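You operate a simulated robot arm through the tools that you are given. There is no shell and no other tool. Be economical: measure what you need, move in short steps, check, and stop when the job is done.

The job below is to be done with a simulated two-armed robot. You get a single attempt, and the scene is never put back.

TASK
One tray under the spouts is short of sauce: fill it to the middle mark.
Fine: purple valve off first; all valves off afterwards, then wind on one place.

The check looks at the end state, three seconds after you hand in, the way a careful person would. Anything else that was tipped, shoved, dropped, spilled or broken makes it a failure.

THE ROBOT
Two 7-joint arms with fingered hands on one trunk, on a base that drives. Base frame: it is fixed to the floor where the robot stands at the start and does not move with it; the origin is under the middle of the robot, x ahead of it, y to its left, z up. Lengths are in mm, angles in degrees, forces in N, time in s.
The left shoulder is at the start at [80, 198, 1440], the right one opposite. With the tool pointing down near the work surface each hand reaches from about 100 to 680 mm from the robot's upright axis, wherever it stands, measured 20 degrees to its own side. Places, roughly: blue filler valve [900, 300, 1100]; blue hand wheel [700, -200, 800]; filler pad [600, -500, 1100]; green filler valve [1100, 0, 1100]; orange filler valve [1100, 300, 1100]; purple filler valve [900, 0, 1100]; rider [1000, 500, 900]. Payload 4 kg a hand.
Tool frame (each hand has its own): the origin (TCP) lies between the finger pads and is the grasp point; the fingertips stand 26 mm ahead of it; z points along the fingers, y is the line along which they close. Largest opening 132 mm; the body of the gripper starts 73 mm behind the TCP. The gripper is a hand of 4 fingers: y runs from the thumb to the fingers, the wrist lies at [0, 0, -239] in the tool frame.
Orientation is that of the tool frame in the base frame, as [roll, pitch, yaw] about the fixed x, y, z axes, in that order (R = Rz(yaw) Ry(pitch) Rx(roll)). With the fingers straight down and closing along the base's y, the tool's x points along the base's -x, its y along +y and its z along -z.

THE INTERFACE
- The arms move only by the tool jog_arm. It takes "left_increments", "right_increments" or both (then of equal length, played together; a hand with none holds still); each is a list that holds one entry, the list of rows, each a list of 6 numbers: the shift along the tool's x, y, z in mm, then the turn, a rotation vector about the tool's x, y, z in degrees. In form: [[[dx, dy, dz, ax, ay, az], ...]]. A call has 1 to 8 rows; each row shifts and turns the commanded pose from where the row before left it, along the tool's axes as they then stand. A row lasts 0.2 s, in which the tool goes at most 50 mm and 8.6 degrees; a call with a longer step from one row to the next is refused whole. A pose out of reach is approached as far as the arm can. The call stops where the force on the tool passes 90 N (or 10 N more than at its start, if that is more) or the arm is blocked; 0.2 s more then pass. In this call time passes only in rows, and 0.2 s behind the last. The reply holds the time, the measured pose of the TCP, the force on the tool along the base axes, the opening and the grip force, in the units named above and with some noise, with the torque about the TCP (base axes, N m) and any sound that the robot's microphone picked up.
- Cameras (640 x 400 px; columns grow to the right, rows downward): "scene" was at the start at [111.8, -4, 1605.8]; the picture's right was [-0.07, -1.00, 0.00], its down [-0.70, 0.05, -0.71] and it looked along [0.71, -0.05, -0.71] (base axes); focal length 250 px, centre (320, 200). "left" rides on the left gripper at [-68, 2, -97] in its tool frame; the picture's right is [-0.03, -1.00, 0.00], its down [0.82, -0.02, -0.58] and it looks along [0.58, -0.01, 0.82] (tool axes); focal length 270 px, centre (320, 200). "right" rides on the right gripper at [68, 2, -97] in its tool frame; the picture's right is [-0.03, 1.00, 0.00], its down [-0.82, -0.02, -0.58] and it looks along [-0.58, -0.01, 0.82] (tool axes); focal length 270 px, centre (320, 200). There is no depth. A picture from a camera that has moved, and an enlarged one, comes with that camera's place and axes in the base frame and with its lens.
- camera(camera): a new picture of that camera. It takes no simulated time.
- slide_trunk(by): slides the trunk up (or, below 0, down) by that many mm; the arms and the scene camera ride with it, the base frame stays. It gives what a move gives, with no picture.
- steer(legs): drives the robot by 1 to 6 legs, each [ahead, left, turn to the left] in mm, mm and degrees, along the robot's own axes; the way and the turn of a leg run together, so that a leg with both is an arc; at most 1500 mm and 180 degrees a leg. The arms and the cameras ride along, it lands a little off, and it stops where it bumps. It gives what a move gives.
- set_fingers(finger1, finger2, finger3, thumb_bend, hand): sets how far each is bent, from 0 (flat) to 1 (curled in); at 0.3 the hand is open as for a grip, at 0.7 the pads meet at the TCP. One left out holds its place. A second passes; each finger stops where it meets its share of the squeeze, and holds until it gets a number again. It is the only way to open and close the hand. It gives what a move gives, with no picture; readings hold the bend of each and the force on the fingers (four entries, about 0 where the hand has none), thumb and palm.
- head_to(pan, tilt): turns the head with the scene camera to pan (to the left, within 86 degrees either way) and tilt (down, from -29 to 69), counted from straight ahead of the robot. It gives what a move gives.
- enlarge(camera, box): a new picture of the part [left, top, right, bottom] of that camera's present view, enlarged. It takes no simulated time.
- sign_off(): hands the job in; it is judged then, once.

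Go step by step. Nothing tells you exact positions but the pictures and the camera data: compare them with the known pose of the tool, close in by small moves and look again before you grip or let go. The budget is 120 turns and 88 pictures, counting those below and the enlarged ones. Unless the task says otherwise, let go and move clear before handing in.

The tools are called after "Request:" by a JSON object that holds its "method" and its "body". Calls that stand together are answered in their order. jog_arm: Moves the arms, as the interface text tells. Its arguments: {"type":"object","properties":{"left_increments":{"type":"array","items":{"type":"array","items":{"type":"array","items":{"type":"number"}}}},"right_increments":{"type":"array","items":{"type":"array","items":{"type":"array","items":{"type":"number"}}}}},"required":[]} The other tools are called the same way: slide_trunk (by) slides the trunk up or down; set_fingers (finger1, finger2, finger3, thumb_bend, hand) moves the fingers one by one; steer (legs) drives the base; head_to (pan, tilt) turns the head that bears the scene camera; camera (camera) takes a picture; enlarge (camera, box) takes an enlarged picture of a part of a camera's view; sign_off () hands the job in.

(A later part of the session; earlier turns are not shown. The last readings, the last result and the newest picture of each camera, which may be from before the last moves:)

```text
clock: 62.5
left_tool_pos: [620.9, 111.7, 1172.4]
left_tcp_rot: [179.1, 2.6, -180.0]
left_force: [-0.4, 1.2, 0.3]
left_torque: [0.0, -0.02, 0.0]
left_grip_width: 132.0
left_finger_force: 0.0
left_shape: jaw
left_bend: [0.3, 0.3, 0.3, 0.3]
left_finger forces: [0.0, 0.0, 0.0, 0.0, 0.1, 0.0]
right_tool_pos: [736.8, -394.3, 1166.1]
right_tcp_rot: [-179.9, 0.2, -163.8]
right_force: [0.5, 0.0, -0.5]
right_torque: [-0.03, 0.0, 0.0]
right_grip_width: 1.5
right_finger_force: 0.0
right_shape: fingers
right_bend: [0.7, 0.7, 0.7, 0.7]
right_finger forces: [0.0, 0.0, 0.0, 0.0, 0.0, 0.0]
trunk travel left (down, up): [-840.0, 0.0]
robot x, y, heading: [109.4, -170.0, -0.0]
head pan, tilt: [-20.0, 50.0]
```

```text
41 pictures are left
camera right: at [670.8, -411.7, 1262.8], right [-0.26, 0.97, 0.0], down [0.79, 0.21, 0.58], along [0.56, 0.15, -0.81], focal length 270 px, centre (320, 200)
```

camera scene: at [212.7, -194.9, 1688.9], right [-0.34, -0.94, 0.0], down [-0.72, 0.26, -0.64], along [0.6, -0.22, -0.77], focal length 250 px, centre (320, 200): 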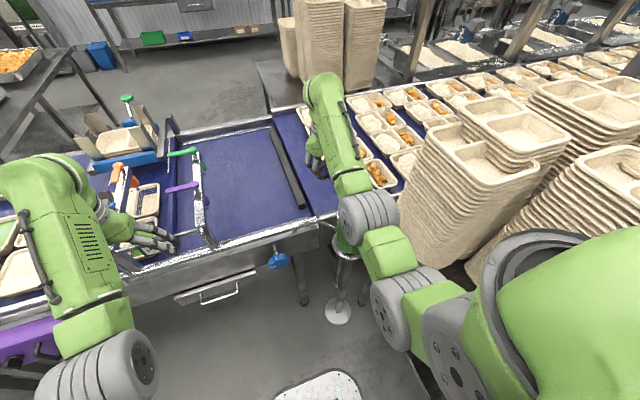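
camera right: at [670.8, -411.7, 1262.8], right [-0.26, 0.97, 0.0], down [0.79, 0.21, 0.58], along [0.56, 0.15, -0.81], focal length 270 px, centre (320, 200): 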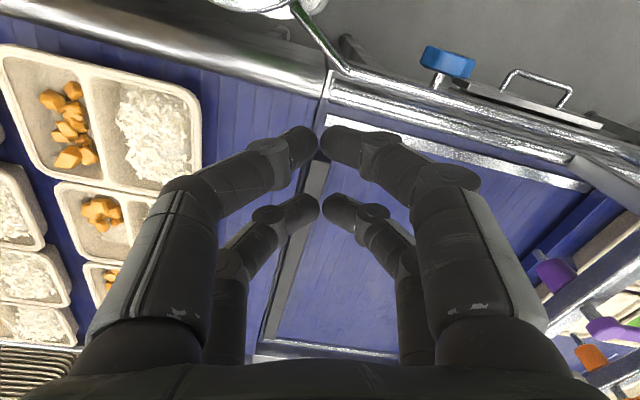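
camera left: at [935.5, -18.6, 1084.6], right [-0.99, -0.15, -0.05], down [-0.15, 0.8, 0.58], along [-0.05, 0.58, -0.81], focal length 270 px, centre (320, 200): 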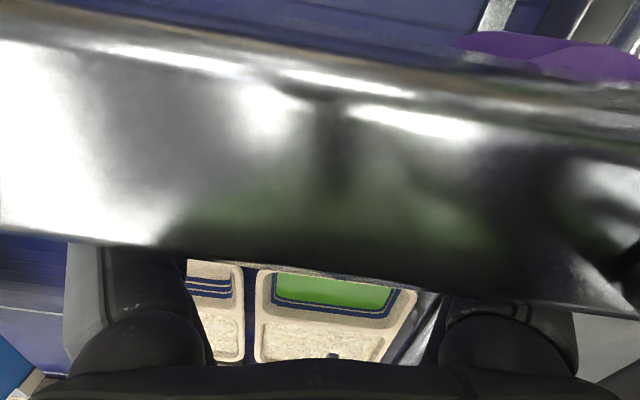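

Request:
{"method": "jog_arm", "body": {"right_increments": [[[30, -7, -5, 0, 0, 0], [30, -7, -5, 0, 0, 0], [30, -7, -5, 0, 0, 0], [0, 0, 0, 0, 0, 8], [0, 0, 0, 0, 0, 8]]]}}

Request:
{"method": "camera", "body": {"camera": "right"}}

Request:
{"method": "camera", "body": {"camera": "scene"}}

```text
clock: 63.8
left_tool_pos: [620.0, 110.6, 1171.6]
left_tcp_rot: [179.1, 2.6, 179.8]
left_force: [0.0, -0.1, -0.1]
left_torque: [0.0, 0.05, 0.02]
left_grip_width: 132.0
left_finger_force: 0.1
left_shape: jaw
left_bend: [0.3, 0.3, 0.3, 0.3]
left_finger forces: [0.1, 0.1, 0.0, 0.0, 0.0, 0.0]
right_tool_pos: [657.2, -440.2, 1180.0]
right_tcp_rot: [179.9, 0.0, -179.9]
right_force: [0.7, 0.3, 0.7]
right_torque: [0.02, 0.0, 0.01]
right_grip_width: 1.3
right_finger_force: 0.0
right_shape: fingers
right_bend: [0.7, 0.7, 0.7, 0.7]
right_finger forces: [0.0, 0.1, 0.1, 0.0, 0.1, 0.0]
trunk travel left (down, up): [-840.0, 0.0]
robot x, y, heading: [110.4, -169.1, 0.1]
head pan, tilt: [-20.0, 50.0]
```

```text
40 pictures are left
camera right: at [588.4, -438.4, 1277.1], right [0.02, 1.0, 0.0], down [0.81, -0.02, 0.58], along [0.58, -0.01, -0.81], focal length 270 px, centre (320, 200)
```

right: 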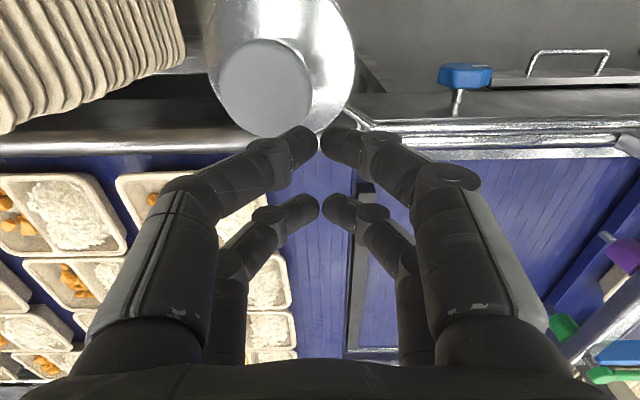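

```text
39 pictures are left
camera scene: at [213.6, -195.0, 1688.8], right [-0.34, -0.94, 0.0], down [-0.72, 0.26, -0.64], along [0.6, -0.22, -0.77], focal length 250 px, centre (320, 200)
```

scene: 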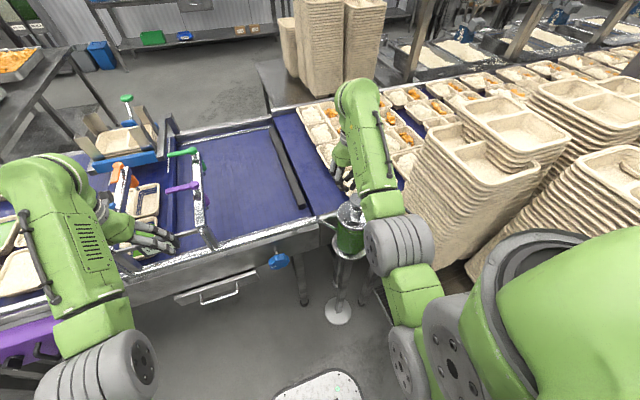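

Pad refined to ≈ (625, −469, 1117). I centre the closed fingers above it and check the valves and display before pressing.

Request:
{"method": "jog_arm", "body": {"right_increments": [[[16, -15, 0, 0, 0, 0], [16, -14, 0, 0, 0, 0]]]}}

Request:
{"method": "camera", "body": {"camera": "right"}}

Request:
{"method": "head_to", "body": {"pan": 15, "tilt": 35}}

Request:
{"method": "camera", "body": {"camera": "scene"}}

```text
clock: 64.3
left_tool_pos: [618.8, 110.8, 1172.7]
left_tcp_rot: [179.1, 2.7, 179.9]
left_force: [0.3, 1.3, 0.1]
left_torque: [0.0, -0.06, 0.03]
left_grip_width: 131.9
left_finger_force: 0.1
left_shape: jaw
left_bend: [0.3, 0.3, 0.3, 0.3]
left_finger forces: [0.1, 0.0, 0.0, 0.1, 0.0, 0.0]
right_tool_pos: [624.9, -470.4, 1178.9]
right_tcp_rot: [-180.0, 0.3, -179.8]
right_force: [0.0, 1.2, -0.1]
right_torque: [-0.01, -0.03, 0.02]
right_grip_width: 1.9
right_finger_force: 0.0
right_shape: fingers
right_bend: [0.7, 0.7, 0.7, 0.7]
right_finger forces: [0.1, 0.0, 0.0, 0.1, 0.0, 0.0]
trunk travel left (down, up): [-840.0, 0.0]
robot x, y, heading: [111.1, -167.3, 0.3]
head pan, tilt: [-20.0, 50.0]
```

```text
38 pictures are left
camera right: at [555.4, -467.8, 1276.7], right [0.02, 1.0, 0.0], down [0.81, -0.02, 0.58], along [0.58, -0.01, -0.81], focal length 270 px, centre (320, 200)
```

right: 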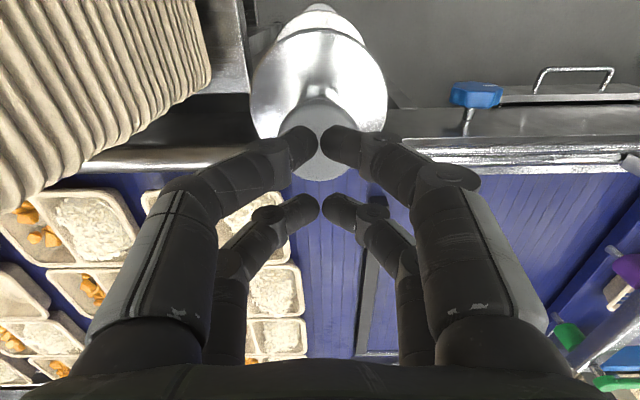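

```text
clock: 65.4
left_tool_pos: [619.8, 112.1, 1172.5]
left_tcp_rot: [179.1, 2.6, 179.9]
left_force: [-0.2, 0.3, -0.6]
left_torque: [0.02, 0.0, -0.01]
left_grip_width: 131.8
left_finger_force: 0.1
left_shape: jaw
left_bend: [0.3, 0.3, 0.3, 0.3]
left_finger forces: [0.0, 0.0, 0.0, 0.1, 0.1, 0.0]
right_tool_pos: [624.9, -470.0, 1180.7]
right_tcp_rot: [180.0, 0.1, -179.7]
right_force: [1.0, -0.5, -0.2]
right_torque: [0.0, 0.01, -0.05]
right_grip_width: 1.5
right_finger_force: 0.0
right_shape: fingers
right_bend: [0.7, 0.7, 0.7, 0.7]
right_finger forces: [0.1, 0.0, 0.0, 0.0, 0.0, 0.1]
trunk travel left (down, up): [-840.0, 0.0]
robot x, y, heading: [108.1, -169.7, -0.0]
head pan, tilt: [15.0, 35.0]
```

```text
37 pictures are left
camera scene: at [225.8, -145.9, 1710.5], right [0.26, -0.97, 0.0], down [-0.55, -0.15, -0.82], along [0.79, 0.21, -0.57], focal length 250 px, centre (320, 200)
```

scene: 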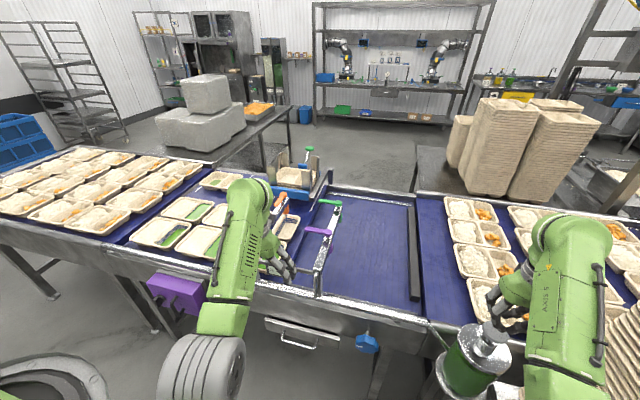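

Request:
{"method": "enlarge", "body": {"camera": "scene", "box": [255, 180, 355, 280]}}

```text
4.00 times, centred on (305, 230) of scene
camera zoom: at [225.8, -145.9, 1710.5], right [0.26, -0.97, 0.0], down [-0.55, -0.15, -0.82], along [0.79, 0.21, -0.57], focal length 998 px, centre (380, 80)
```

zoom: 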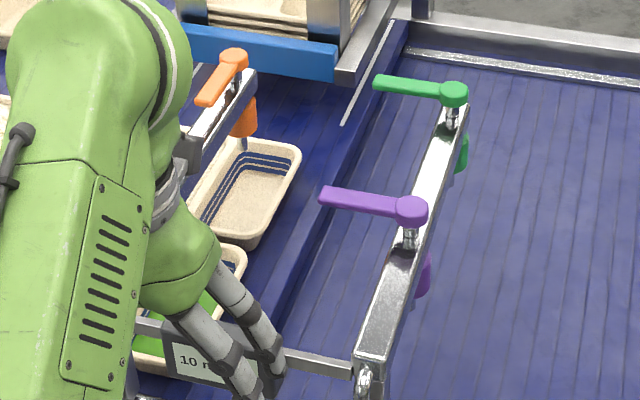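

Display shows 10 moves; orange tray empty with three marks visible. I lower to touch the pad and begin a gentle press.

Request:
{"method": "jog_arm", "body": {"right_increments": [[[0, 0, 15, 0, 0, 0], [0, 0, 10, 0, 0, 0], [0, 0, 6, 0, 0, 0], [0, 0, 6, 0, 0, 0]]]}}

```text
clock: 66.4
left_tool_pos: [620.4, 111.5, 1172.5]
left_tcp_rot: [179.2, 2.6, 179.9]
left_force: [-0.1, -0.6, -1.1]
left_torque: [0.0, 0.01, -0.02]
left_grip_width: 131.9
left_finger_force: 0.0
left_shape: jaw
left_bend: [0.3, 0.3, 0.3, 0.3]
left_finger forces: [0.0, 0.1, 0.0, 0.1, 0.0, 0.0]
right_tool_pos: [624.7, -470.7, 1142.1]
right_tcp_rot: [-180.0, 0.2, -179.7]
right_force: [0.2, 0.1, 1.2]
right_torque: [0.06, -0.01, -0.02]
right_grip_width: 1.3
right_finger_force: 0.3
right_shape: fingers
right_bend: [0.7, 0.7, 0.7, 0.7]
right_finger forces: [0.7, 0.2, 0.2, 0.0, 0.4, 0.1]
trunk travel left (down, up): [-840.0, 0.0]
robot x, y, heading: [112.3, -169.7, -0.1]
head pan, tilt: [15.0, 35.0]
```

Request:
{"method": "jog_arm", "body": {"right_increments": [[[0, 0, 5, 0, 0, 0], [0, 0, 5, 0, 0, 0]]]}}

Request:
{"method": "enlarge", "body": {"camera": "scene", "box": [265, 190, 345, 270]}}

```text
clock: 67.0
left_tool_pos: [620.7, 111.6, 1171.6]
left_tcp_rot: [179.1, 2.7, 179.8]
left_force: [1.2, -0.3, -0.6]
left_torque: [-0.01, 0.0, -0.06]
left_grip_width: 131.7
left_finger_force: 0.0
left_shape: jaw
left_bend: [0.3, 0.3, 0.3, 0.3]
left_finger forces: [0.1, 0.0, 0.0, 0.0, 0.0, 0.1]
right_tool_pos: [624.0, -470.0, 1133.3]
right_tcp_rot: [180.0, 0.3, -179.7]
right_force: [0.8, -1.5, 5.8]
right_torque: [-0.03, 0.02, 0.01]
right_grip_width: 1.0
right_finger_force: 3.0
right_shape: fingers
right_bend: [0.7, 0.7, 0.7, 0.7]
right_finger forces: [1.7, 0.8, 0.8, 0.0, 2.7, 0.0]
trunk travel left (down, up): [-840.0, 0.0]
robot x, y, heading: [108.3, -171.9, -0.0]
head pan, tilt: [15.0, 35.0]
```

```text
5.00 times, centred on (305, 230) of scene
camera zoom: at [224.7, -145.6, 1710.7], right [0.26, -0.97, 0.0], down [-0.55, -0.15, -0.82], along [0.79, 0.21, -0.57], focal length 1248 px, centre (395, 50)
```

zoom: 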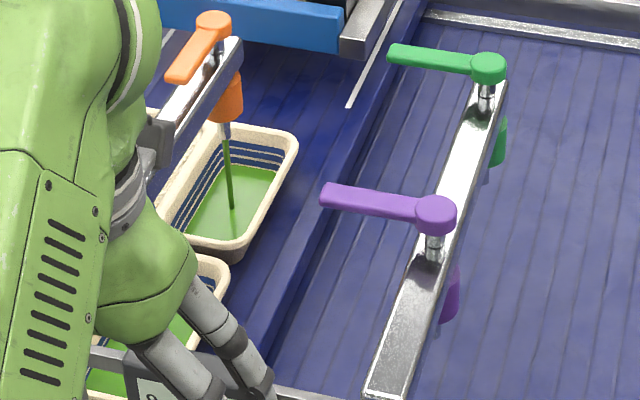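

Sauce flows continuously while pressed. I look closely at the level before any more time passes.

Request:
{"method": "enlarge", "body": {"camera": "scene", "box": [284, 210, 320, 240]}}

```text
13.33 times, centred on (302, 225) of scene
camera zoom: at [224.7, -145.6, 1710.7], right [0.26, -0.97, 0.0], down [-0.55, -0.15, -0.82], along [0.79, 0.21, -0.57], focal length 3327 px, centre (560, -133)
```

zoom: 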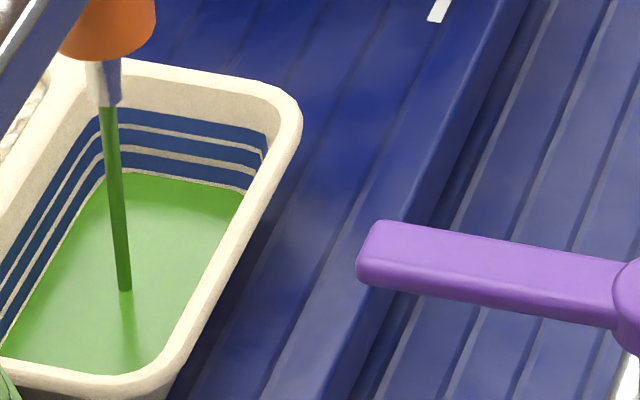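

The level is just under the lowest of three bands. I release quickly to see how much comes per time.

Request:
{"method": "jog_arm", "body": {"right_increments": [[[0, 0, -30, 0, 0, 0]]]}}

Request:
{"method": "enlarge", "body": {"camera": "scene", "box": [284, 210, 320, 240]}}

```text
clock: 67.4
left_tool_pos: [620.4, 110.3, 1172.2]
left_tcp_rot: [179.1, 2.6, 179.8]
left_force: [-0.5, 0.1, 0.2]
left_torque: [0.0, 0.02, -0.01]
left_grip_width: 131.8
left_finger_force: 0.1
left_shape: jaw
left_bend: [0.3, 0.3, 0.3, 0.3]
left_finger forces: [0.1, 0.0, 0.1, 0.0, 0.1, 0.1]
right_tool_pos: [624.1, -469.6, 1161.7]
right_tcp_rot: [179.9, 0.0, -179.8]
right_force: [-0.4, -0.2, -0.5]
right_torque: [0.04, 0.02, -0.04]
right_grip_width: 1.0
right_finger_force: 0.0
right_shape: fingers
right_bend: [0.7, 0.7, 0.7, 0.7]
right_finger forces: [0.0, 0.0, 0.1, 0.1, 0.1, 0.0]
trunk travel left (down, up): [-840.0, 0.0]
robot x, y, heading: [112.0, -170.9, 0.1]
head pan, tilt: [15.0, 35.0]
```

```text
13.33 times, centred on (302, 225) of scene
camera zoom: at [225.4, -145.9, 1710.5], right [0.26, -0.97, 0.0], down [-0.55, -0.15, -0.82], along [0.79, 0.21, -0.57], focal length 3327 px, centre (560, -133)
```

zoom: 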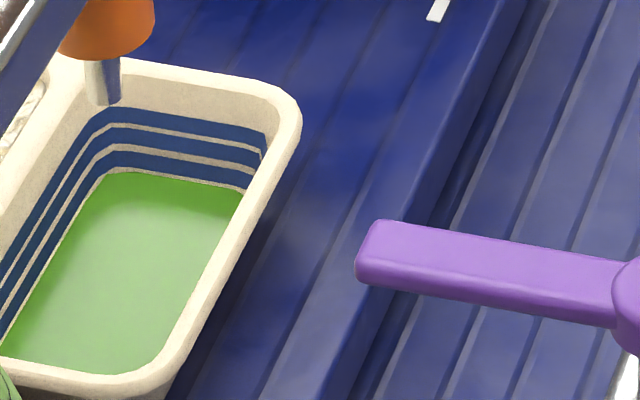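

Flow stops on release, and only a thin layer has come. I press again to the same depth and watch.

Request:
{"method": "jog_arm", "body": {"right_increments": [[[0, 0, 29, 0, 0, 0]]]}}

Request:
{"method": "enlarge", "body": {"camera": "scene", "box": [284, 210, 320, 240]}}

```text
clock: 67.8
left_tool_pos: [620.0, 111.5, 1172.6]
left_tcp_rot: [179.1, 2.7, 179.8]
left_force: [-0.6, 0.0, 0.9]
left_torque: [-0.03, 0.0, 0.0]
left_grip_width: 131.9
left_finger_force: 0.1
left_shape: jaw
left_bend: [0.3, 0.3, 0.3, 0.3]
left_finger forces: [0.1, 0.0, 0.1, 0.1, 0.0, 0.0]
right_tool_pos: [623.2, -469.8, 1133.9]
right_tcp_rot: [-179.9, 0.2, -179.8]
right_force: [0.6, 0.6, 4.8]
right_torque: [0.02, 0.0, -0.01]
right_grip_width: 0.5
right_finger_force: 2.6
right_shape: fingers
right_bend: [0.7, 0.7, 0.7, 0.7]
right_finger forces: [2.3, 1.1, 0.6, 0.0, 1.8, 0.0]
trunk travel left (down, up): [-840.0, 0.0]
robot x, y, heading: [108.3, -173.0, 0.2]
head pan, tilt: [15.0, 35.0]
```

```text
13.33 times, centred on (302, 225) of scene
camera zoom: at [224.6, -145.8, 1710.8], right [0.26, -0.97, 0.0], down [-0.55, -0.15, -0.82], along [0.79, 0.21, -0.57], focal length 3327 px, centre (560, -133)
```

zoom: 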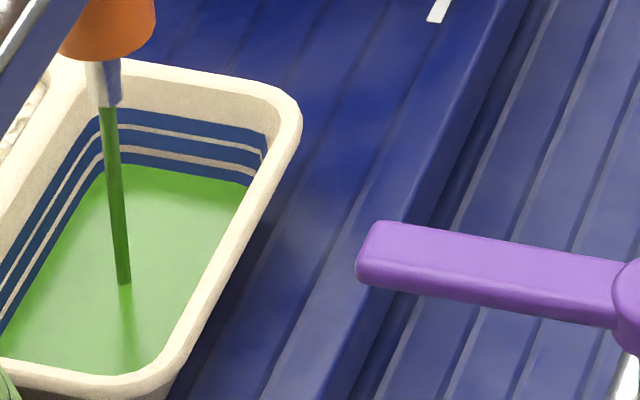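

Request:
{"method": "jog_arm", "body": {"right_increments": [[[0, 0, 0, 0, 0, 0]]]}}

Request:
{"method": "enlarge", "body": {"camera": "scene", "box": [284, 210, 320, 240]}}

```text
clock: 68.2
left_tool_pos: [619.9, 111.3, 1172.4]
left_tcp_rot: [179.1, 2.7, 179.8]
left_force: [0.0, 0.0, 0.0]
left_torque: [0.01, 0.02, 0.01]
left_grip_width: 132.1
left_finger_force: 0.0
left_shape: jaw
left_bend: [0.3, 0.3, 0.3, 0.3]
left_finger forces: [0.0, 0.0, 0.0, 0.1, 0.1, 0.1]
right_tool_pos: [624.3, -469.7, 1133.9]
right_tcp_rot: [-179.9, 0.3, -179.8]
right_force: [0.6, 0.0, 5.2]
right_torque: [0.0, -0.02, -0.04]
right_grip_width: 0.4
right_finger_force: 3.3
right_shape: fingers
right_bend: [0.7, 0.7, 0.7, 0.7]
right_finger forces: [1.6, 1.3, 1.3, 0.0, 1.8, 0.0]
trunk travel left (down, up): [-840.0, 0.0]
robot x, y, heading: [110.0, -169.1, 0.2]
head pan, tilt: [15.0, 35.0]
```

```text
13.33 times, centred on (302, 225) of scene
camera zoom: at [224.8, -145.5, 1710.7], right [0.26, -0.97, 0.0], down [-0.55, -0.15, -0.82], along [0.79, 0.21, -0.57], focal length 3327 px, centre (560, -133)
```

zoom: 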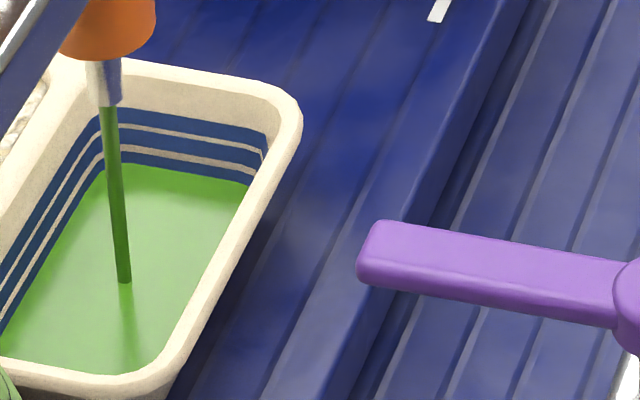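

The rise is slow now (~3 px per 0.4 s). I hold about 1 s more.

Request:
{"method": "jog_arm", "body": {"right_increments": [[[0, 0, 0, 0, 0, 0], [0, 0, 0, 0, 0, 0], [0, 0, 0, 0, 0, 0], [0, 0, 0, 0, 0, 0]]]}}

Request:
{"method": "enlarge", "body": {"camera": "scene", "box": [284, 210, 320, 240]}}

```text
clock: 69.2
left_tool_pos: [619.0, 112.5, 1172.7]
left_tcp_rot: [179.0, 2.7, 179.9]
left_force: [0.5, 0.9, 0.3]
left_torque: [-0.02, -0.01, 0.0]
left_grip_width: 131.8
left_finger_force: 0.1
left_shape: jaw
left_bend: [0.3, 0.3, 0.3, 0.3]
left_finger forces: [0.0, 0.0, 0.1, 0.0, 0.0, 0.0]
right_tool_pos: [624.7, -469.3, 1133.9]
right_tcp_rot: [-180.0, 0.2, -179.7]
right_force: [1.5, 0.1, 5.4]
right_torque: [-0.02, 0.0, 0.01]
right_grip_width: 0.4
right_finger_force: 3.0
right_shape: fingers
right_bend: [0.7, 0.7, 0.7, 0.7]
right_finger forces: [1.5, 1.5, 1.6, 0.0, 1.7, 0.1]
trunk travel left (down, up): [-840.0, 0.0]
robot x, y, heading: [109.8, -169.5, 0.1]
head pan, tilt: [15.0, 35.0]
```

```text
13.33 times, centred on (302, 225) of scene
camera zoom: at [224.9, -145.4, 1710.6], right [0.26, -0.97, 0.0], down [-0.55, -0.15, -0.82], along [0.79, 0.21, -0.57], focal length 3327 px, centre (560, -133)
```

zoom: 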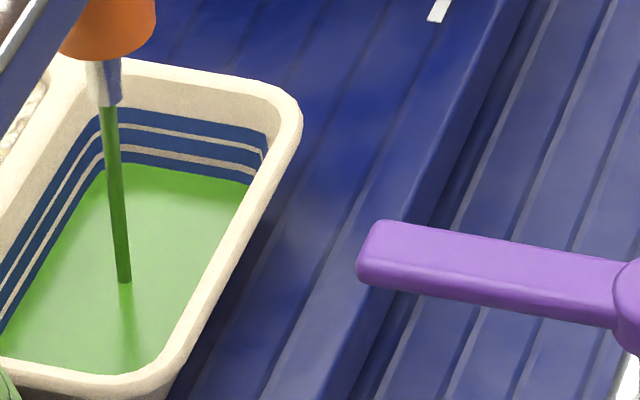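

The level has settled, so dose seems tied to plunger travel or per press. I press a bit deeper to find out.

Request:
{"method": "jog_arm", "body": {"right_increments": [[[0, 0, 5, 0, 0, 0], [0, 0, 0, 0, 0, 0], [0, 0, 0, 0, 0, 0]]]}}

Request:
{"method": "enlarge", "body": {"camera": "scene", "box": [265, 195, 325, 255]}}

```text
clock: 70.0
left_tool_pos: [619.9, 112.4, 1171.6]
left_tcp_rot: [179.1, 2.8, 179.8]
left_force: [-0.3, -0.1, -0.2]
left_torque: [-0.01, 0.02, 0.02]
left_grip_width: 131.8
left_finger_force: 0.0
left_shape: jaw
left_bend: [0.3, 0.3, 0.3, 0.3]
left_finger forces: [0.1, 0.1, 0.0, 0.0, 0.0, 0.0]
right_tool_pos: [623.5, -468.5, 1128.5]
right_tcp_rot: [-180.0, 0.1, -179.8]
right_force: [1.5, -1.1, 8.2]
right_torque: [-0.03, -0.04, 0.01]
right_grip_width: 0.8
right_finger_force: 4.4
right_shape: fingers
right_bend: [0.7, 0.7, 0.7, 0.7]
right_finger forces: [2.1, 1.6, 2.0, 0.0, 3.0, 0.0]
trunk travel left (down, up): [-840.0, 0.0]
robot x, y, heading: [112.8, -169.4, -0.2]
head pan, tilt: [15.0, 35.0]
```

```text
6.67 times, centred on (295, 225) of scene
camera zoom: at [224.5, -145.4, 1710.7], right [0.26, -0.97, 0.0], down [-0.55, -0.15, -0.82], along [0.79, 0.21, -0.57], focal length 1663 px, centre (487, 33)
```

zoom: 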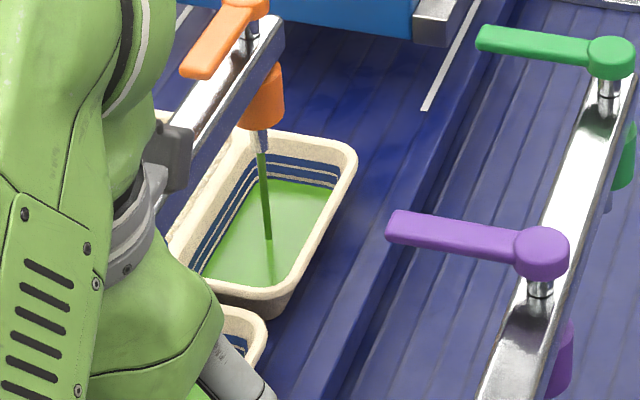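

Request:
{"method": "enlarge", "body": {"camera": "scene", "box": [284, 210, 320, 240]}}

```text
13.33 times, centred on (302, 225) of scene
camera zoom: at [224.5, -145.4, 1710.7], right [0.26, -0.97, 0.0], down [-0.55, -0.15, -0.82], along [0.79, 0.21, -0.57], focal length 3327 px, centre (560, -133)
```

zoom: 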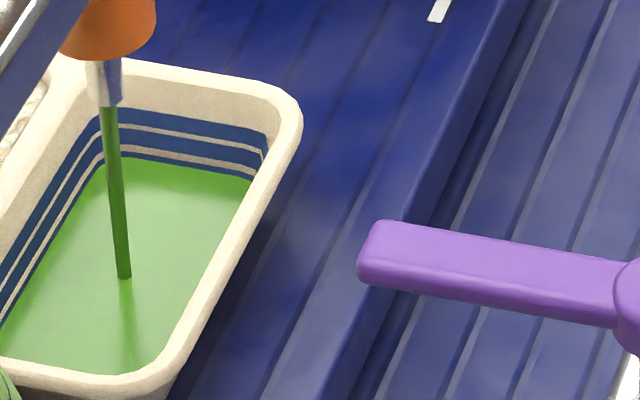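

Dose follows plunger travel (~5 mm raised it ~6 px). I press 8 mm deeper.

Request:
{"method": "jog_arm", "body": {"right_increments": [[[0, 0, 4, 0, 0, 0], [0, 0, 4, 0, 0, 0], [0, 0, 0, 0, 0, 0], [0, 0, 0, 0, 0, 0]]]}}

Request:
{"method": "enlarge", "body": {"camera": "scene", "box": [284, 210, 320, 240]}}

```text
clock: 71.0
left_tool_pos: [619.9, 112.5, 1172.3]
left_tcp_rot: [179.2, 2.6, 179.9]
left_force: [-0.6, 0.3, -0.7]
left_torque: [0.0, 0.02, 0.01]
left_grip_width: 131.8
left_finger_force: 0.1
left_shape: jaw
left_bend: [0.3, 0.3, 0.3, 0.3]
left_finger forces: [0.0, 0.0, 0.0, 0.0, 0.0, 0.0]
right_tool_pos: [624.5, -469.3, 1120.7]
right_tcp_rot: [-179.9, 0.4, -179.8]
right_force: [4.2, -2.0, 12.5]
right_torque: [-0.09, -0.05, 0.04]
right_grip_width: 0.2
right_finger_force: 6.4
right_shape: fingers
right_bend: [0.7, 0.7, 0.7, 0.7]
right_finger forces: [2.9, 2.3, 2.7, 0.0, 5.4, 0.1]
trunk travel left (down, up): [-840.0, 0.0]
robot x, y, heading: [109.2, -172.2, 0.2]
head pan, tilt: [15.0, 35.0]
```

```text
13.33 times, centred on (302, 225) of scene
camera zoom: at [224.4, -145.1, 1710.7], right [0.26, -0.97, 0.0], down [-0.55, -0.15, -0.82], along [0.79, 0.21, -0.57], focal length 3327 px, centre (560, -133)
```

zoom: 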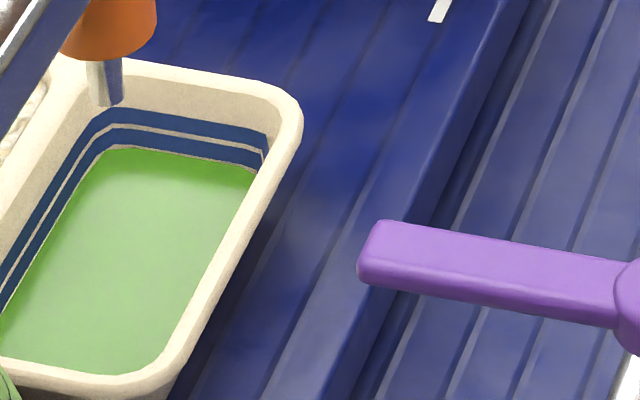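

The stream stopped with the level just below the middle band (end of stroke). I release, then give one small press like the second one.

Request:
{"method": "jog_arm", "body": {"right_increments": [[[0, 0, -41, 0, 0, 0], [0, 0, 0, 0, 0, 0]]]}}

Request:
{"method": "jog_arm", "body": {"right_increments": [[[0, 0, 26, 0, 0, 0], [0, 0, 0, 0, 0, 0], [0, 0, 0, 0, 0, 0]]]}}

Request:
{"method": "enlarge", "body": {"camera": "scene", "box": [284, 210, 320, 240]}}

```text
clock: 71.6
left_tool_pos: [620.2, 112.5, 1172.1]
left_tcp_rot: [179.1, 2.6, 179.8]
left_force: [-0.1, 0.0, 0.3]
left_torque: [0.0, 0.02, 0.01]
left_grip_width: 131.8
left_finger_force: 0.1
left_shape: jaw
left_bend: [0.3, 0.3, 0.3, 0.3]
left_finger forces: [0.1, 0.1, 0.0, 0.0, 0.1, 0.0]
right_tool_pos: [624.1, -469.7, 1160.7]
right_tcp_rot: [180.0, 0.0, -179.8]
right_force: [0.7, 0.1, -0.2]
right_torque: [-0.02, -0.04, -0.03]
right_grip_width: 0.6
right_finger_force: 0.0
right_shape: fingers
right_bend: [0.7, 0.7, 0.7, 0.7]
right_finger forces: [0.1, 0.0, 0.0, 0.0, 0.1, 0.0]
trunk travel left (down, up): [-840.0, 0.0]
robot x, y, heading: [109.5, -169.9, 0.2]
head pan, tilt: [15.0, 35.0]
```

```text
clock: 72.4
left_tool_pos: [620.3, 111.7, 1172.1]
left_tcp_rot: [179.1, 2.8, 179.9]
left_force: [0.1, 0.6, -1.1]
left_torque: [-0.01, 0.02, 0.02]
left_grip_width: 131.8
left_finger_force: 0.1
left_shape: jaw
left_bend: [0.3, 0.3, 0.3, 0.3]
left_finger forces: [0.1, 0.0, 0.1, 0.0, 0.0, 0.0]
right_tool_pos: [624.0, -470.3, 1136.0]
right_tcp_rot: [179.9, 0.2, -179.9]
right_force: [0.8, 0.2, 4.9]
right_torque: [-0.06, 0.02, -0.01]
right_grip_width: 0.4
right_finger_force: 2.7
right_shape: fingers
right_bend: [0.7, 0.7, 0.7, 0.7]
right_finger forces: [1.5, 1.0, 0.8, 0.0, 1.7, 0.1]
trunk travel left (down, up): [-840.0, 0.0]
robot x, y, heading: [111.9, -171.9, -0.0]
head pan, tilt: [15.0, 35.0]
```

```text
13.33 times, centred on (302, 225) of scene
camera zoom: at [224.8, -145.5, 1710.7], right [0.26, -0.97, 0.0], down [-0.55, -0.15, -0.82], along [0.79, 0.21, -0.57], focal length 3327 px, centre (560, -133)
```

zoom: 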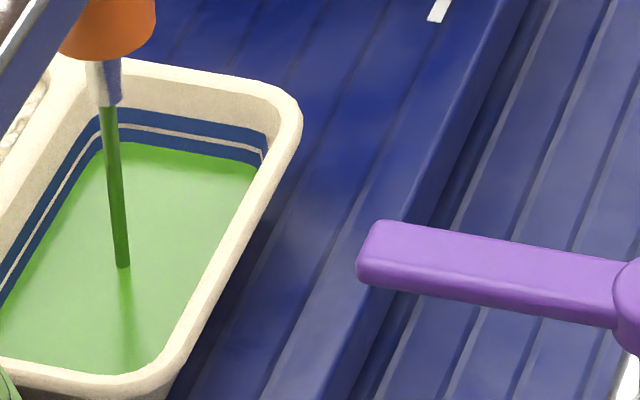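

Level is now inside the middle band, slightly below its centre. One tiny 2 mm nudge, then release and lift clear.

Request:
{"method": "jog_arm", "body": {"right_increments": [[[0, 0, 2.5, 0, 0, 0], [0, 0, 0, 0, 0, 0], [0, 0, -30, 0, 0, 0], [0, 0, -25, 0, 0, 0], [0, 0, 0, 0, 0, 0]]]}}

Request:
{"method": "enlarge", "body": {"camera": "scene", "box": [284, 210, 320, 240]}}

```text
clock: 73.6
left_tool_pos: [619.9, 111.3, 1171.8]
left_tcp_rot: [179.0, 2.7, 180.0]
left_force: [-0.9, -0.7, 0.0]
left_torque: [0.0, -0.02, 0.01]
left_grip_width: 131.7
left_finger_force: 0.1
left_shape: jaw
left_bend: [0.3, 0.3, 0.3, 0.3]
left_finger forces: [0.0, 0.0, 0.0, 0.1, 0.0, 0.1]
right_tool_pos: [628.6, -470.1, 1186.7]
right_tcp_rot: [179.9, 0.2, -179.8]
right_force: [-0.2, 0.2, 0.6]
right_torque: [-0.01, -0.04, -0.01]
right_grip_width: 0.9
right_finger_force: 0.0
right_shape: fingers
right_bend: [0.7, 0.7, 0.7, 0.7]
right_finger forces: [0.0, 0.1, 0.0, 0.0, 0.1, 0.0]
right hand out of reach, approached as far as the arm can: row 4
trunk travel left (down, up): [-840.0, 0.0]
robot x, y, heading: [108.5, -170.7, 0.0]
head pan, tilt: [15.0, 35.0]
```

```text
13.33 times, centred on (302, 225) of scene
camera zoom: at [225.6, -146.0, 1710.6], right [0.26, -0.97, 0.0], down [-0.55, -0.15, -0.82], along [0.79, 0.21, -0.57], focal length 3327 px, centre (560, -133)
```

zoom: 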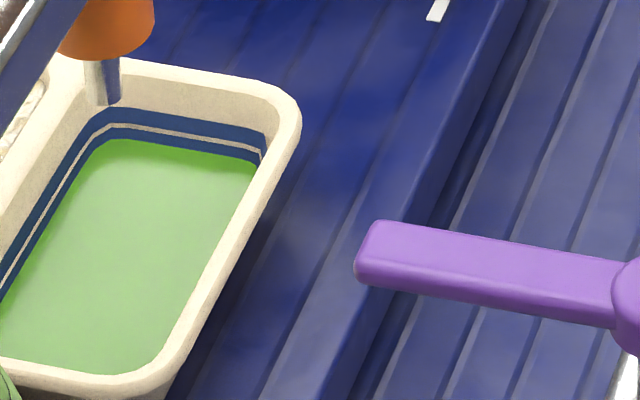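

The tray is at the middle mark. Now I open the right hand, return it to its travel pose, and drive back to close the orange valve.

Request:
{"method": "jog_arm", "body": {"right_increments": [[[-15, 45, 4, 0, 0, 0], [-16, 45, 4, 0, 0, 0], [-16, 45, 4, 0, 0, 0], [-16, 45, 4, 0, 0, 0], [-16, 43, 3, 0, 0, 0]]]}}

Request:
{"method": "set_fingers", "body": {"hand": "right", "finger1": 0.3, "finger2": 0.3, "finger3": 0.3, "thumb_bend": 0.3}}

Request:
{"method": "steer", "body": {"legs": [[90, 90, 0], [0, 402, 0]]}}

```text
clock: 74.8
left_tool_pos: [620.8, 113.0, 1171.4]
left_tcp_rot: [179.1, 2.7, 180.0]
left_force: [-0.2, 0.3, 0.0]
left_torque: [0.0, -0.01, 0.0]
left_grip_width: 132.0
left_finger_force: 0.1
left_shape: jaw
left_bend: [0.3, 0.3, 0.3, 0.3]
left_finger forces: [0.0, 0.1, 0.0, 0.0, 0.0, 0.1]
right_tool_pos: [707.0, -243.7, 1164.9]
right_tcp_rot: [-179.9, 0.1, -179.8]
right_force: [0.7, 0.5, 0.1]
right_torque: [-0.02, 0.03, -0.01]
right_grip_width: 0.8
right_finger_force: 0.1
right_shape: fingers
right_bend: [0.7, 0.7, 0.7, 0.7]
right_finger forces: [0.0, 0.1, 0.1, 0.0, 0.1, 0.0]
trunk travel left (down, up): [-840.0, 0.0]
robot x, y, heading: [109.3, -168.8, -0.1]
head pan, tilt: [15.0, 35.0]
```

```text
clock: 75.8
left_tool_pos: [620.1, 111.3, 1172.2]
left_tcp_rot: [179.0, 2.7, -180.0]
left_force: [0.4, 0.2, 0.0]
left_torque: [0.02, 0.01, 0.02]
left_grip_width: 132.0
left_finger_force: 0.0
left_shape: jaw
left_bend: [0.3, 0.3, 0.3, 0.3]
left_finger forces: [0.0, 0.1, 0.0, 0.1, 0.0, 0.0]
right_tool_pos: [705.2, -246.7, 1165.2]
right_tcp_rot: [-180.0, 0.2, -179.9]
right_force: [-0.1, -0.4, 0.0]
right_torque: [-0.03, 0.0, 0.04]
right_grip_width: 132.4
right_finger_force: 0.0
right_shape: fingers
right_bend: [0.3, 0.3, 0.3, 0.3]
right_finger forces: [0.0, 0.0, 0.1, 0.0, 0.0, 0.0]
trunk travel left (down, up): [-840.0, 0.0]
robot x, y, heading: [113.2, -171.6, 0.4]
head pan, tilt: [15.0, 35.0]
```

```text
clock: 79.1
left_tool_pos: [710.2, 600.5, 1173.3]
left_tcp_rot: [178.9, 2.7, 179.7]
left_force: [-0.3, -0.5, 0.7]
left_torque: [0.01, 0.01, -0.04]
left_grip_width: 132.1
left_finger_force: 0.1
left_shape: jaw
left_bend: [0.3, 0.3, 0.3, 0.3]
left_finger forces: [0.1, 0.0, 0.1, 0.0, 0.0, 0.0]
right_tool_pos: [794.2, 242.0, 1165.4]
right_tcp_rot: [179.8, 0.2, -180.0]
right_force: [-0.2, 0.2, -0.1]
right_torque: [0.01, -0.01, 0.02]
right_grip_width: 132.5
right_finger_force: 0.1
right_shape: fingers
right_bend: [0.3, 0.3, 0.3, 0.3]
right_finger forces: [0.0, 0.0, 0.0, 0.0, 0.1, 0.0]
trunk travel left (down, up): [-840.0, 0.0]
robot x, y, heading: [197.1, 323.1, -0.3]
head pan, tilt: [15.0, 35.0]
```

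Request:
{"method": "steer", "body": {"legs": [[218, 0, 0]]}}

Request:
{"method": "camera", "body": {"camera": "right"}}

```text
clock: 80.8
left_tool_pos: [924.2, 602.6, 1174.9]
left_tcp_rot: [179.1, 2.8, 179.7]
left_force: [0.2, -0.3, 0.2]
left_torque: [0.02, -0.05, 0.01]
left_grip_width: 132.0
left_finger_force: 0.1
left_shape: jaw
left_bend: [0.3, 0.3, 0.3, 0.3]
left_finger forces: [0.1, 0.1, 0.0, 0.0, 0.0, 0.1]
right_tool_pos: [1007.7, 243.6, 1169.3]
right_tcp_rot: [179.9, 0.6, -180.0]
right_force: [1.3, 0.6, 0.3]
right_torque: [-0.01, -0.06, -0.01]
right_grip_width: 132.3
right_finger_force: 0.1
right_shape: fingers
right_bend: [0.3, 0.3, 0.3, 0.3]
right_finger forces: [0.0, 0.1, 0.0, 0.0, 0.1, 0.1]
trunk travel left (down, up): [-840.0, 0.0]
robot x, y, heading: [416.6, 322.8, -0.3]
head pan, tilt: [15.0, 35.0]
```

```text
24 pictures are left
camera right: at [939.3, 246.9, 1266.0], right [0.03, 1.0, 0.0], down [0.81, -0.02, 0.58], along [0.58, -0.01, -0.81], focal length 270 px, centre (320, 200)
```

right: 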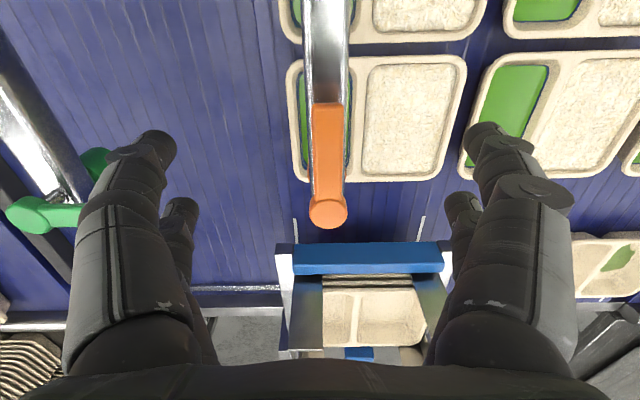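

Orange handle is centred between the fingers. I lower, grip and swing it closed.

Request:
{"method": "jog_arm", "body": {"right_increments": [[[-7, 0, 22, 0, 0, 0], [0, 0, 22, 0, 0, 0], [0, 0, 22, 0, 0, 0]]]}}

Request:
{"method": "set_fingers", "body": {"hand": "right", "finger1": 0.65, "finger2": 0.65, "finger3": 0.65, "thumb_bend": 0.65}}

Request:
{"method": "jog_arm", "body": {"right_increments": [[[-0.6, 8.8, 0, 0, 0, 8.5], [-0.6, 8.8, 0, 0, 0, 8.5], [-0.6, 8.8, 0, 0, 0, 8.5], [-0.6, 8.8, 0, 0, 0, 8.5], [-0.6, 8.8, 0, 0, 0, 8.5], [-0.6, 8.8, 0, 0, 0, 8.5]]]}}

Request:
{"method": "jog_arm", "body": {"right_increments": [[[-0.6, 8.8, 0, 0, 0, 8.5], [-0.6, 8.8, 0, 0, 0, 8.5], [-0.6, 8.8, 0, 0, 0, 8.5], [-0.6, 8.8, 0, 0, 0, 8.5], [-0.6, 8.6, 0, 0, 0, 8.3]]]}}

Request:
{"method": "camera", "body": {"camera": "right"}}

```text
clock: 81.6
left_tool_pos: [928.2, 602.3, 1171.2]
left_tcp_rot: [179.1, 2.7, 179.8]
left_force: [0.2, 0.0, -0.4]
left_torque: [0.03, 0.0, 0.01]
left_grip_width: 131.9
left_finger_force: 0.1
left_shape: jaw
left_bend: [0.3, 0.3, 0.3, 0.3]
left_finger forces: [0.1, 0.1, 0.0, 0.0, 0.0, 0.0]
right_tool_pos: [1021.2, 242.8, 1100.4]
right_tcp_rot: [179.9, 0.3, -179.9]
right_force: [0.1, 0.8, -0.6]
right_torque: [0.0, 0.0, 0.01]
right_grip_width: 132.4
right_finger_force: 0.1
right_shape: fingers
right_bend: [0.3, 0.3, 0.3, 0.3]
right_finger forces: [0.0, 0.0, 0.1, 0.0, 0.0, 0.1]
trunk travel left (down, up): [-840.0, 0.0]
robot x, y, heading: [418.5, 324.0, -0.1]
head pan, tilt: [15.0, 35.0]
```

```text
clock: 82.6
left_tool_pos: [930.1, 603.2, 1171.7]
left_tcp_rot: [179.2, 2.6, 179.7]
left_force: [0.0, -0.6, -0.8]
left_torque: [0.01, 0.01, 0.01]
left_grip_width: 131.8
left_finger_force: 0.1
left_shape: jaw
left_bend: [0.3, 0.3, 0.3, 0.3]
left_finger forces: [0.0, 0.0, 0.0, 0.0, 0.1, 0.0]
right_tool_pos: [1020.5, 243.5, 1098.9]
right_tcp_rot: [180.0, 0.1, 179.9]
right_force: [1.5, 4.0, -4.3]
right_torque: [0.0, -0.02, -0.05]
right_grip_width: 21.0
right_finger_force: 2.7
right_shape: fingers
right_bend: [0.62, 0.62, 0.65, 0.65]
right_finger forces: [2.8, 2.7, 0.0, 0.1, 0.0, 0.1]
trunk travel left (down, up): [-840.0, 0.0]
robot x, y, heading: [419.7, 323.6, -0.4]
head pan, tilt: [15.0, 35.0]
```

```text
clock: 84.0
left_tool_pos: [928.5, 603.0, 1172.1]
left_tcp_rot: [179.2, 2.7, 179.7]
left_force: [-0.3, 0.6, 0.3]
left_torque: [-0.02, 0.0, -0.02]
left_grip_width: 131.8
left_finger_force: 0.1
left_shape: jaw
left_bend: [0.3, 0.3, 0.3, 0.3]
left_finger forces: [0.0, 0.1, 0.1, 0.0, 0.0, 0.0]
right_tool_pos: [1041.3, 290.8, 1100.2]
right_tcp_rot: [179.8, 0.2, 128.9]
right_force: [-3.1, -0.1, -2.4]
right_torque: [-0.01, 0.02, -0.04]
right_grip_width: 20.0
right_finger_force: 1.7
right_shape: fingers
right_bend: [0.65, 0.64, 0.64, 0.64]
right_finger forces: [0.1, 0.5, 1.0, 0.1, 1.9, 0.0]
trunk travel left (down, up): [-840.0, 0.0]
robot x, y, heading: [416.0, 319.0, -0.0]
head pan, tilt: [15.0, 35.0]
```

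```text
clock: 85.2
left_tool_pos: [929.4, 602.8, 1171.9]
left_tcp_rot: [179.1, 2.6, 179.8]
left_force: [-0.3, -0.1, 0.1]
left_torque: [0.0, 0.03, 0.0]
left_grip_width: 131.8
left_finger_force: 0.0
left_shape: jaw
left_bend: [0.3, 0.3, 0.3, 0.3]
left_finger forces: [0.1, 0.0, 0.0, 0.1, 0.0, 0.1]
right_tool_pos: [1082.7, 303.4, 1099.9]
right_tcp_rot: [179.8, 0.0, 86.6]
right_force: [-5.7, 1.2, -0.8]
right_torque: [0.04, 0.1, 0.05]
right_grip_width: 21.8
right_finger_force: 2.6
right_shape: fingers
right_bend: [0.65, 0.65, 0.63, 0.63]
right_finger forces: [0.1, 0.1, 1.7, 0.0, 3.7, 0.0]
trunk travel left (down, up): [-840.0, 0.0]
robot x, y, heading: [421.1, 323.5, -0.1]
head pan, tilt: [15.0, 35.0]
```

```text
23 pictures are left
camera right: at [1087.6, 373.0, 1198.3], right [1.0, -0.08, 0.0], down [-0.07, -0.81, 0.58], along [-0.05, -0.58, -0.82], focal length 270 px, centre (320, 200)
```

right: 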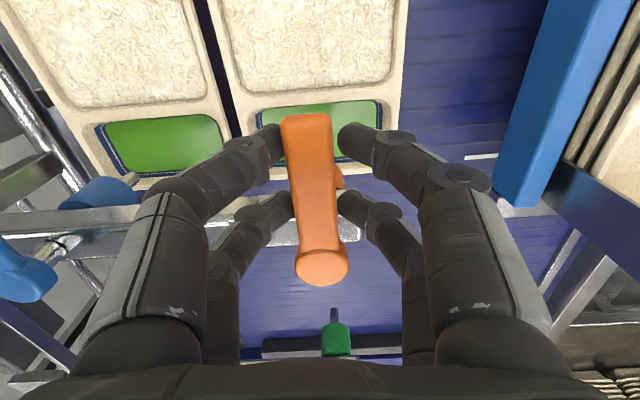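

The orange handle computes as exactly along +y again (closed). I release, lift, and check the scene.

Request:
{"method": "set_fingers", "body": {"hand": "right", "finger1": 0.3, "finger2": 0.3, "finger3": 0.3, "thumb_bend": 0.3}}

Request:
{"method": "jog_arm", "body": {"right_increments": [[[0, 0, -32, 0, 0, 0], [0, 0, -32, 0, 0, 0]]]}}

Request:
{"method": "camera", "body": {"camera": "right"}}

```text
clock: 86.2
left_tool_pos: [930.1, 602.5, 1172.7]
left_tcp_rot: [179.1, 2.6, 179.7]
left_force: [0.3, 0.2, -0.8]
left_torque: [0.02, 0.0, -0.02]
left_grip_width: 131.9
left_finger_force: 0.1
left_shape: jaw
left_bend: [0.3, 0.3, 0.3, 0.3]
left_finger forces: [0.0, 0.0, 0.0, 0.0, 0.0, 0.1]
right_tool_pos: [1083.1, 304.5, 1099.4]
right_tcp_rot: [179.8, 0.0, 86.7]
right_force: [1.1, -0.1, -0.2]
right_torque: [-0.02, 0.0, 0.06]
right_grip_width: 132.6
right_finger_force: 0.2
right_shape: fingers
right_bend: [0.3, 0.3, 0.3, 0.3]
right_finger forces: [0.0, 0.0, 0.0, 0.0, 0.1, 0.0]
trunk travel left (down, up): [-840.0, 0.0]
robot x, y, heading: [417.4, 318.8, -0.2]
head pan, tilt: [15.0, 35.0]
```

```text
clock: 86.8
left_tool_pos: [928.1, 602.8, 1171.6]
left_tcp_rot: [179.1, 2.7, 179.7]
left_force: [-0.3, -0.1, -0.5]
left_torque: [0.04, 0.02, -0.02]
left_grip_width: 131.8
left_finger_force: 0.0
left_shape: jaw
left_bend: [0.3, 0.3, 0.3, 0.3]
left_finger forces: [0.1, 0.0, 0.0, 0.0, 0.0, 0.0]
right_tool_pos: [1082.1, 303.5, 1164.5]
right_tcp_rot: [179.9, 0.0, 86.8]
right_force: [-0.2, 0.9, -0.1]
right_torque: [-0.01, -0.01, 0.03]
right_grip_width: 132.8
right_finger_force: 0.1
right_shape: fingers
right_bend: [0.3, 0.3, 0.3, 0.3]
right_finger forces: [0.1, 0.0, 0.0, 0.0, 0.0, 0.1]
trunk travel left (down, up): [-840.0, 0.0]
robot x, y, heading: [418.4, 323.3, -0.0]
head pan, tilt: [15.0, 35.0]
```

```text
22 pictures are left
camera right: at [1087.1, 372.9, 1262.8], right [1.0, -0.08, 0.0], down [-0.07, -0.81, 0.58], along [-0.04, -0.58, -0.82], focal length 270 px, centre (320, 200)
```

right: 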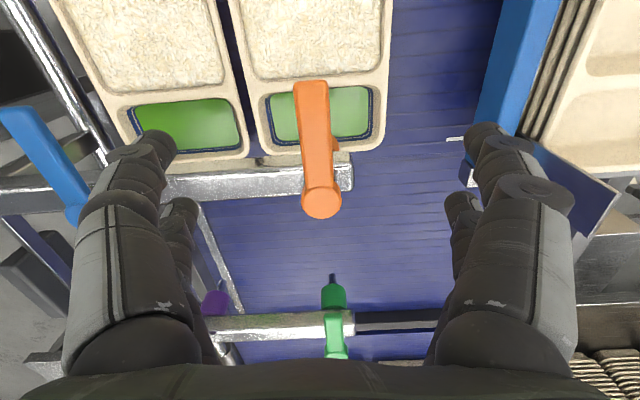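

Orange is closed. Now I back away from the table toward the blue hand wheel.

Request:
{"method": "steer", "body": {"legs": [[-220, 0, 0], [0, -380, 0], [-230, 0, 0]]}}

Request:
{"method": "jog_arm", "body": {"right_increments": [[[0, 0, 0, 0, 0, -8.5], [0, 0, 0, 0, 0, -8.5], [0, 0, 0, 0, 0, -8.5], [0, 0, 0, 0, 0, -8.5], [0, 0, 0, 0, 0, -8.5], [0, 0, 0, 0, 0, -8.5], [0, 0, 0, 0, 0, -8.5], [0, 0, 0, 0, 0, -8.5]]], "left_increments": [[[20, 0, 10, 0, 0, 0], [20, 0, 10, 0, 0, 0], [20, 0, 10, 0, 0, 0], [20, 0, 10, 0, 0, 0], [20, 0, 10, 0, 0, 0], [20, 0, 10, 0, 0, 0], [20, 0, 10, 0, 0, 0], [20, 0, 10, 0, 0, 0]]]}}

Request:
{"method": "head_to", "body": {"pan": 0, "tilt": 40}}

Request:
{"method": "camera", "body": {"camera": "scene"}}

```text
clock: 91.8
left_tool_pos: [484.9, 228.5, 1169.0]
left_tcp_rot: [179.3, 2.5, 179.9]
left_force: [1.5, 0.3, -0.2]
left_torque: [0.03, 0.04, -0.02]
left_grip_width: 131.8
left_finger_force: 0.0
left_shape: jaw
left_bend: [0.3, 0.3, 0.3, 0.3]
left_finger forces: [0.1, 0.0, 0.0, 0.0, 0.0, 0.0]
right_tool_pos: [639.7, -70.8, 1161.4]
right_tcp_rot: [-179.9, -0.1, 87.0]
right_force: [0.3, 0.9, 0.3]
right_torque: [-0.01, 0.04, -0.01]
right_grip_width: 132.9
right_finger_force: 0.0
right_shape: fingers
right_bend: [0.3, 0.3, 0.3, 0.3]
right_finger forces: [0.0, 0.1, 0.0, 0.0, 0.0, 0.0]
trunk travel left (down, up): [-840.0, 0.0]
robot x, y, heading: [-34.0, -55.7, -0.1]
head pan, tilt: [15.0, 35.0]
```

```text
clock: 93.6
left_tool_pos: [391.9, 243.1, 1147.5]
left_tcp_rot: [175.9, 13.0, 179.2]
left_force: [-1.0, 0.6, -0.5]
left_torque: [-0.01, 0.02, 0.01]
left_grip_width: 131.9
left_finger_force: 0.1
left_shape: jaw
left_bend: [0.3, 0.3, 0.3, 0.3]
left_finger forces: [0.0, 0.0, 0.0, 0.1, 0.0, 0.1]
left hand out of reach, approached as far as the arm can: row 1, 3
right_tool_pos: [634.0, -69.7, 1166.8]
right_tcp_rot: [-180.0, 0.1, 152.1]
right_force: [-0.6, -0.2, 0.5]
right_torque: [0.0, 0.0, 0.02]
right_grip_width: 132.7
right_finger_force: 0.1
right_shape: fingers
right_bend: [0.3, 0.3, 0.3, 0.3]
right_finger forces: [0.0, 0.1, 0.0, 0.1, 0.0, 0.1]
trunk travel left (down, up): [-840.0, 0.0]
robot x, y, heading: [-32.7, -55.0, 0.0]
head pan, tilt: [15.0, 35.0]
stopped in row 8 (left hand): the arm was blocked; the commanded pose is now the measured one
```

```text
clock: 94.4
left_tool_pos: [392.5, 242.4, 1145.2]
left_tcp_rot: [176.0, 12.9, 179.2]
left_force: [-0.1, 0.0, 0.0]
left_torque: [0.0, -0.01, 0.0]
left_grip_width: 131.8
left_finger_force: 0.1
left_shape: jaw
left_bend: [0.3, 0.3, 0.3, 0.3]
left_finger forces: [0.1, 0.1, 0.0, 0.1, 0.0, 0.0]
right_tool_pos: [633.9, -70.4, 1166.0]
right_tcp_rot: [179.9, 0.2, 152.2]
right_force: [-0.9, 0.6, 0.0]
right_torque: [0.02, -0.03, 0.0]
right_grip_width: 132.8
right_finger_force: 0.1
right_shape: fingers
right_bend: [0.3, 0.3, 0.3, 0.3]
right_finger forces: [0.1, 0.1, 0.1, 0.0, 0.1, 0.0]
trunk travel left (down, up): [-840.0, 0.0]
robot x, y, heading: [-33.1, -57.7, -0.1]
head pan, tilt: [0.0, 40.0]
```

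```text
21 pictures are left
camera scene: at [84.6, -53.4, 1703.5], right [0.0, -1.0, 0.0], down [-0.64, 0.0, -0.77], along [0.77, 0.0, -0.64], focal length 250 px, centre (320, 200)
```

scene: 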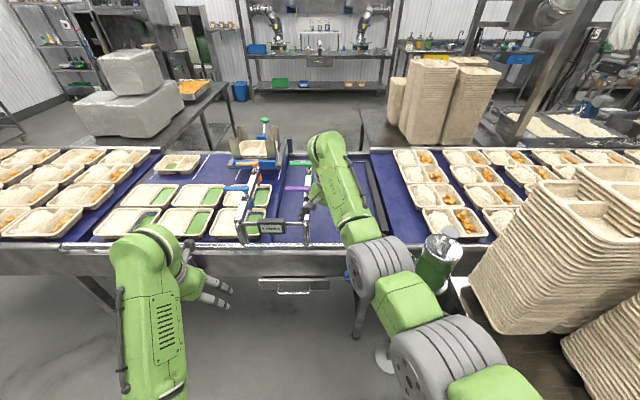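

Request:
{"method": "jog_arm", "body": {"right_increments": [[[0, 0, 0, 0, 0, -8.5], [0, 0, 0, 0, 0, -8.5], [0, 0, 0, 0, 0, -8.5], [0, 0, 0, 0, 0, -2.3], [40, -15, 15, 0, 0, 0], [40, -15, 15, 0, 0, 0], [40, -15, 15, 0, 0, 0], [40, -15, 15, 0, 0, 0]]]}}

Request:
{"method": "slide_trunk", "body": {"by": -420}}

```text
clock: 96.2
left_tool_pos: [390.0, 242.0, 1144.7]
left_tcp_rot: [176.0, 12.9, 179.2]
left_force: [0.3, 0.2, -0.5]
left_torque: [-0.01, -0.05, 0.01]
left_grip_width: 131.8
left_finger_force: 0.1
left_shape: jaw
left_bend: [0.3, 0.3, 0.3, 0.3]
left_finger forces: [0.1, 0.1, 0.0, 0.1, 0.1, 0.1]
right_tool_pos: [472.6, -133.0, 1107.1]
right_tcp_rot: [179.9, 0.4, -180.0]
right_force: [-0.1, -0.1, 0.1]
right_torque: [0.02, -0.03, 0.0]
right_grip_width: 132.5
right_finger_force: 0.1
right_shape: fingers
right_bend: [0.3, 0.3, 0.3, 0.3]
right_finger forces: [0.0, 0.1, 0.1, 0.1, 0.0, 0.0]
trunk travel left (down, up): [-840.0, 0.0]
robot x, y, heading: [-32.2, -53.9, 0.0]
head pan, tilt: [0.0, 40.0]
```

```text
refused: -420 is not a number from -400 to 400
```

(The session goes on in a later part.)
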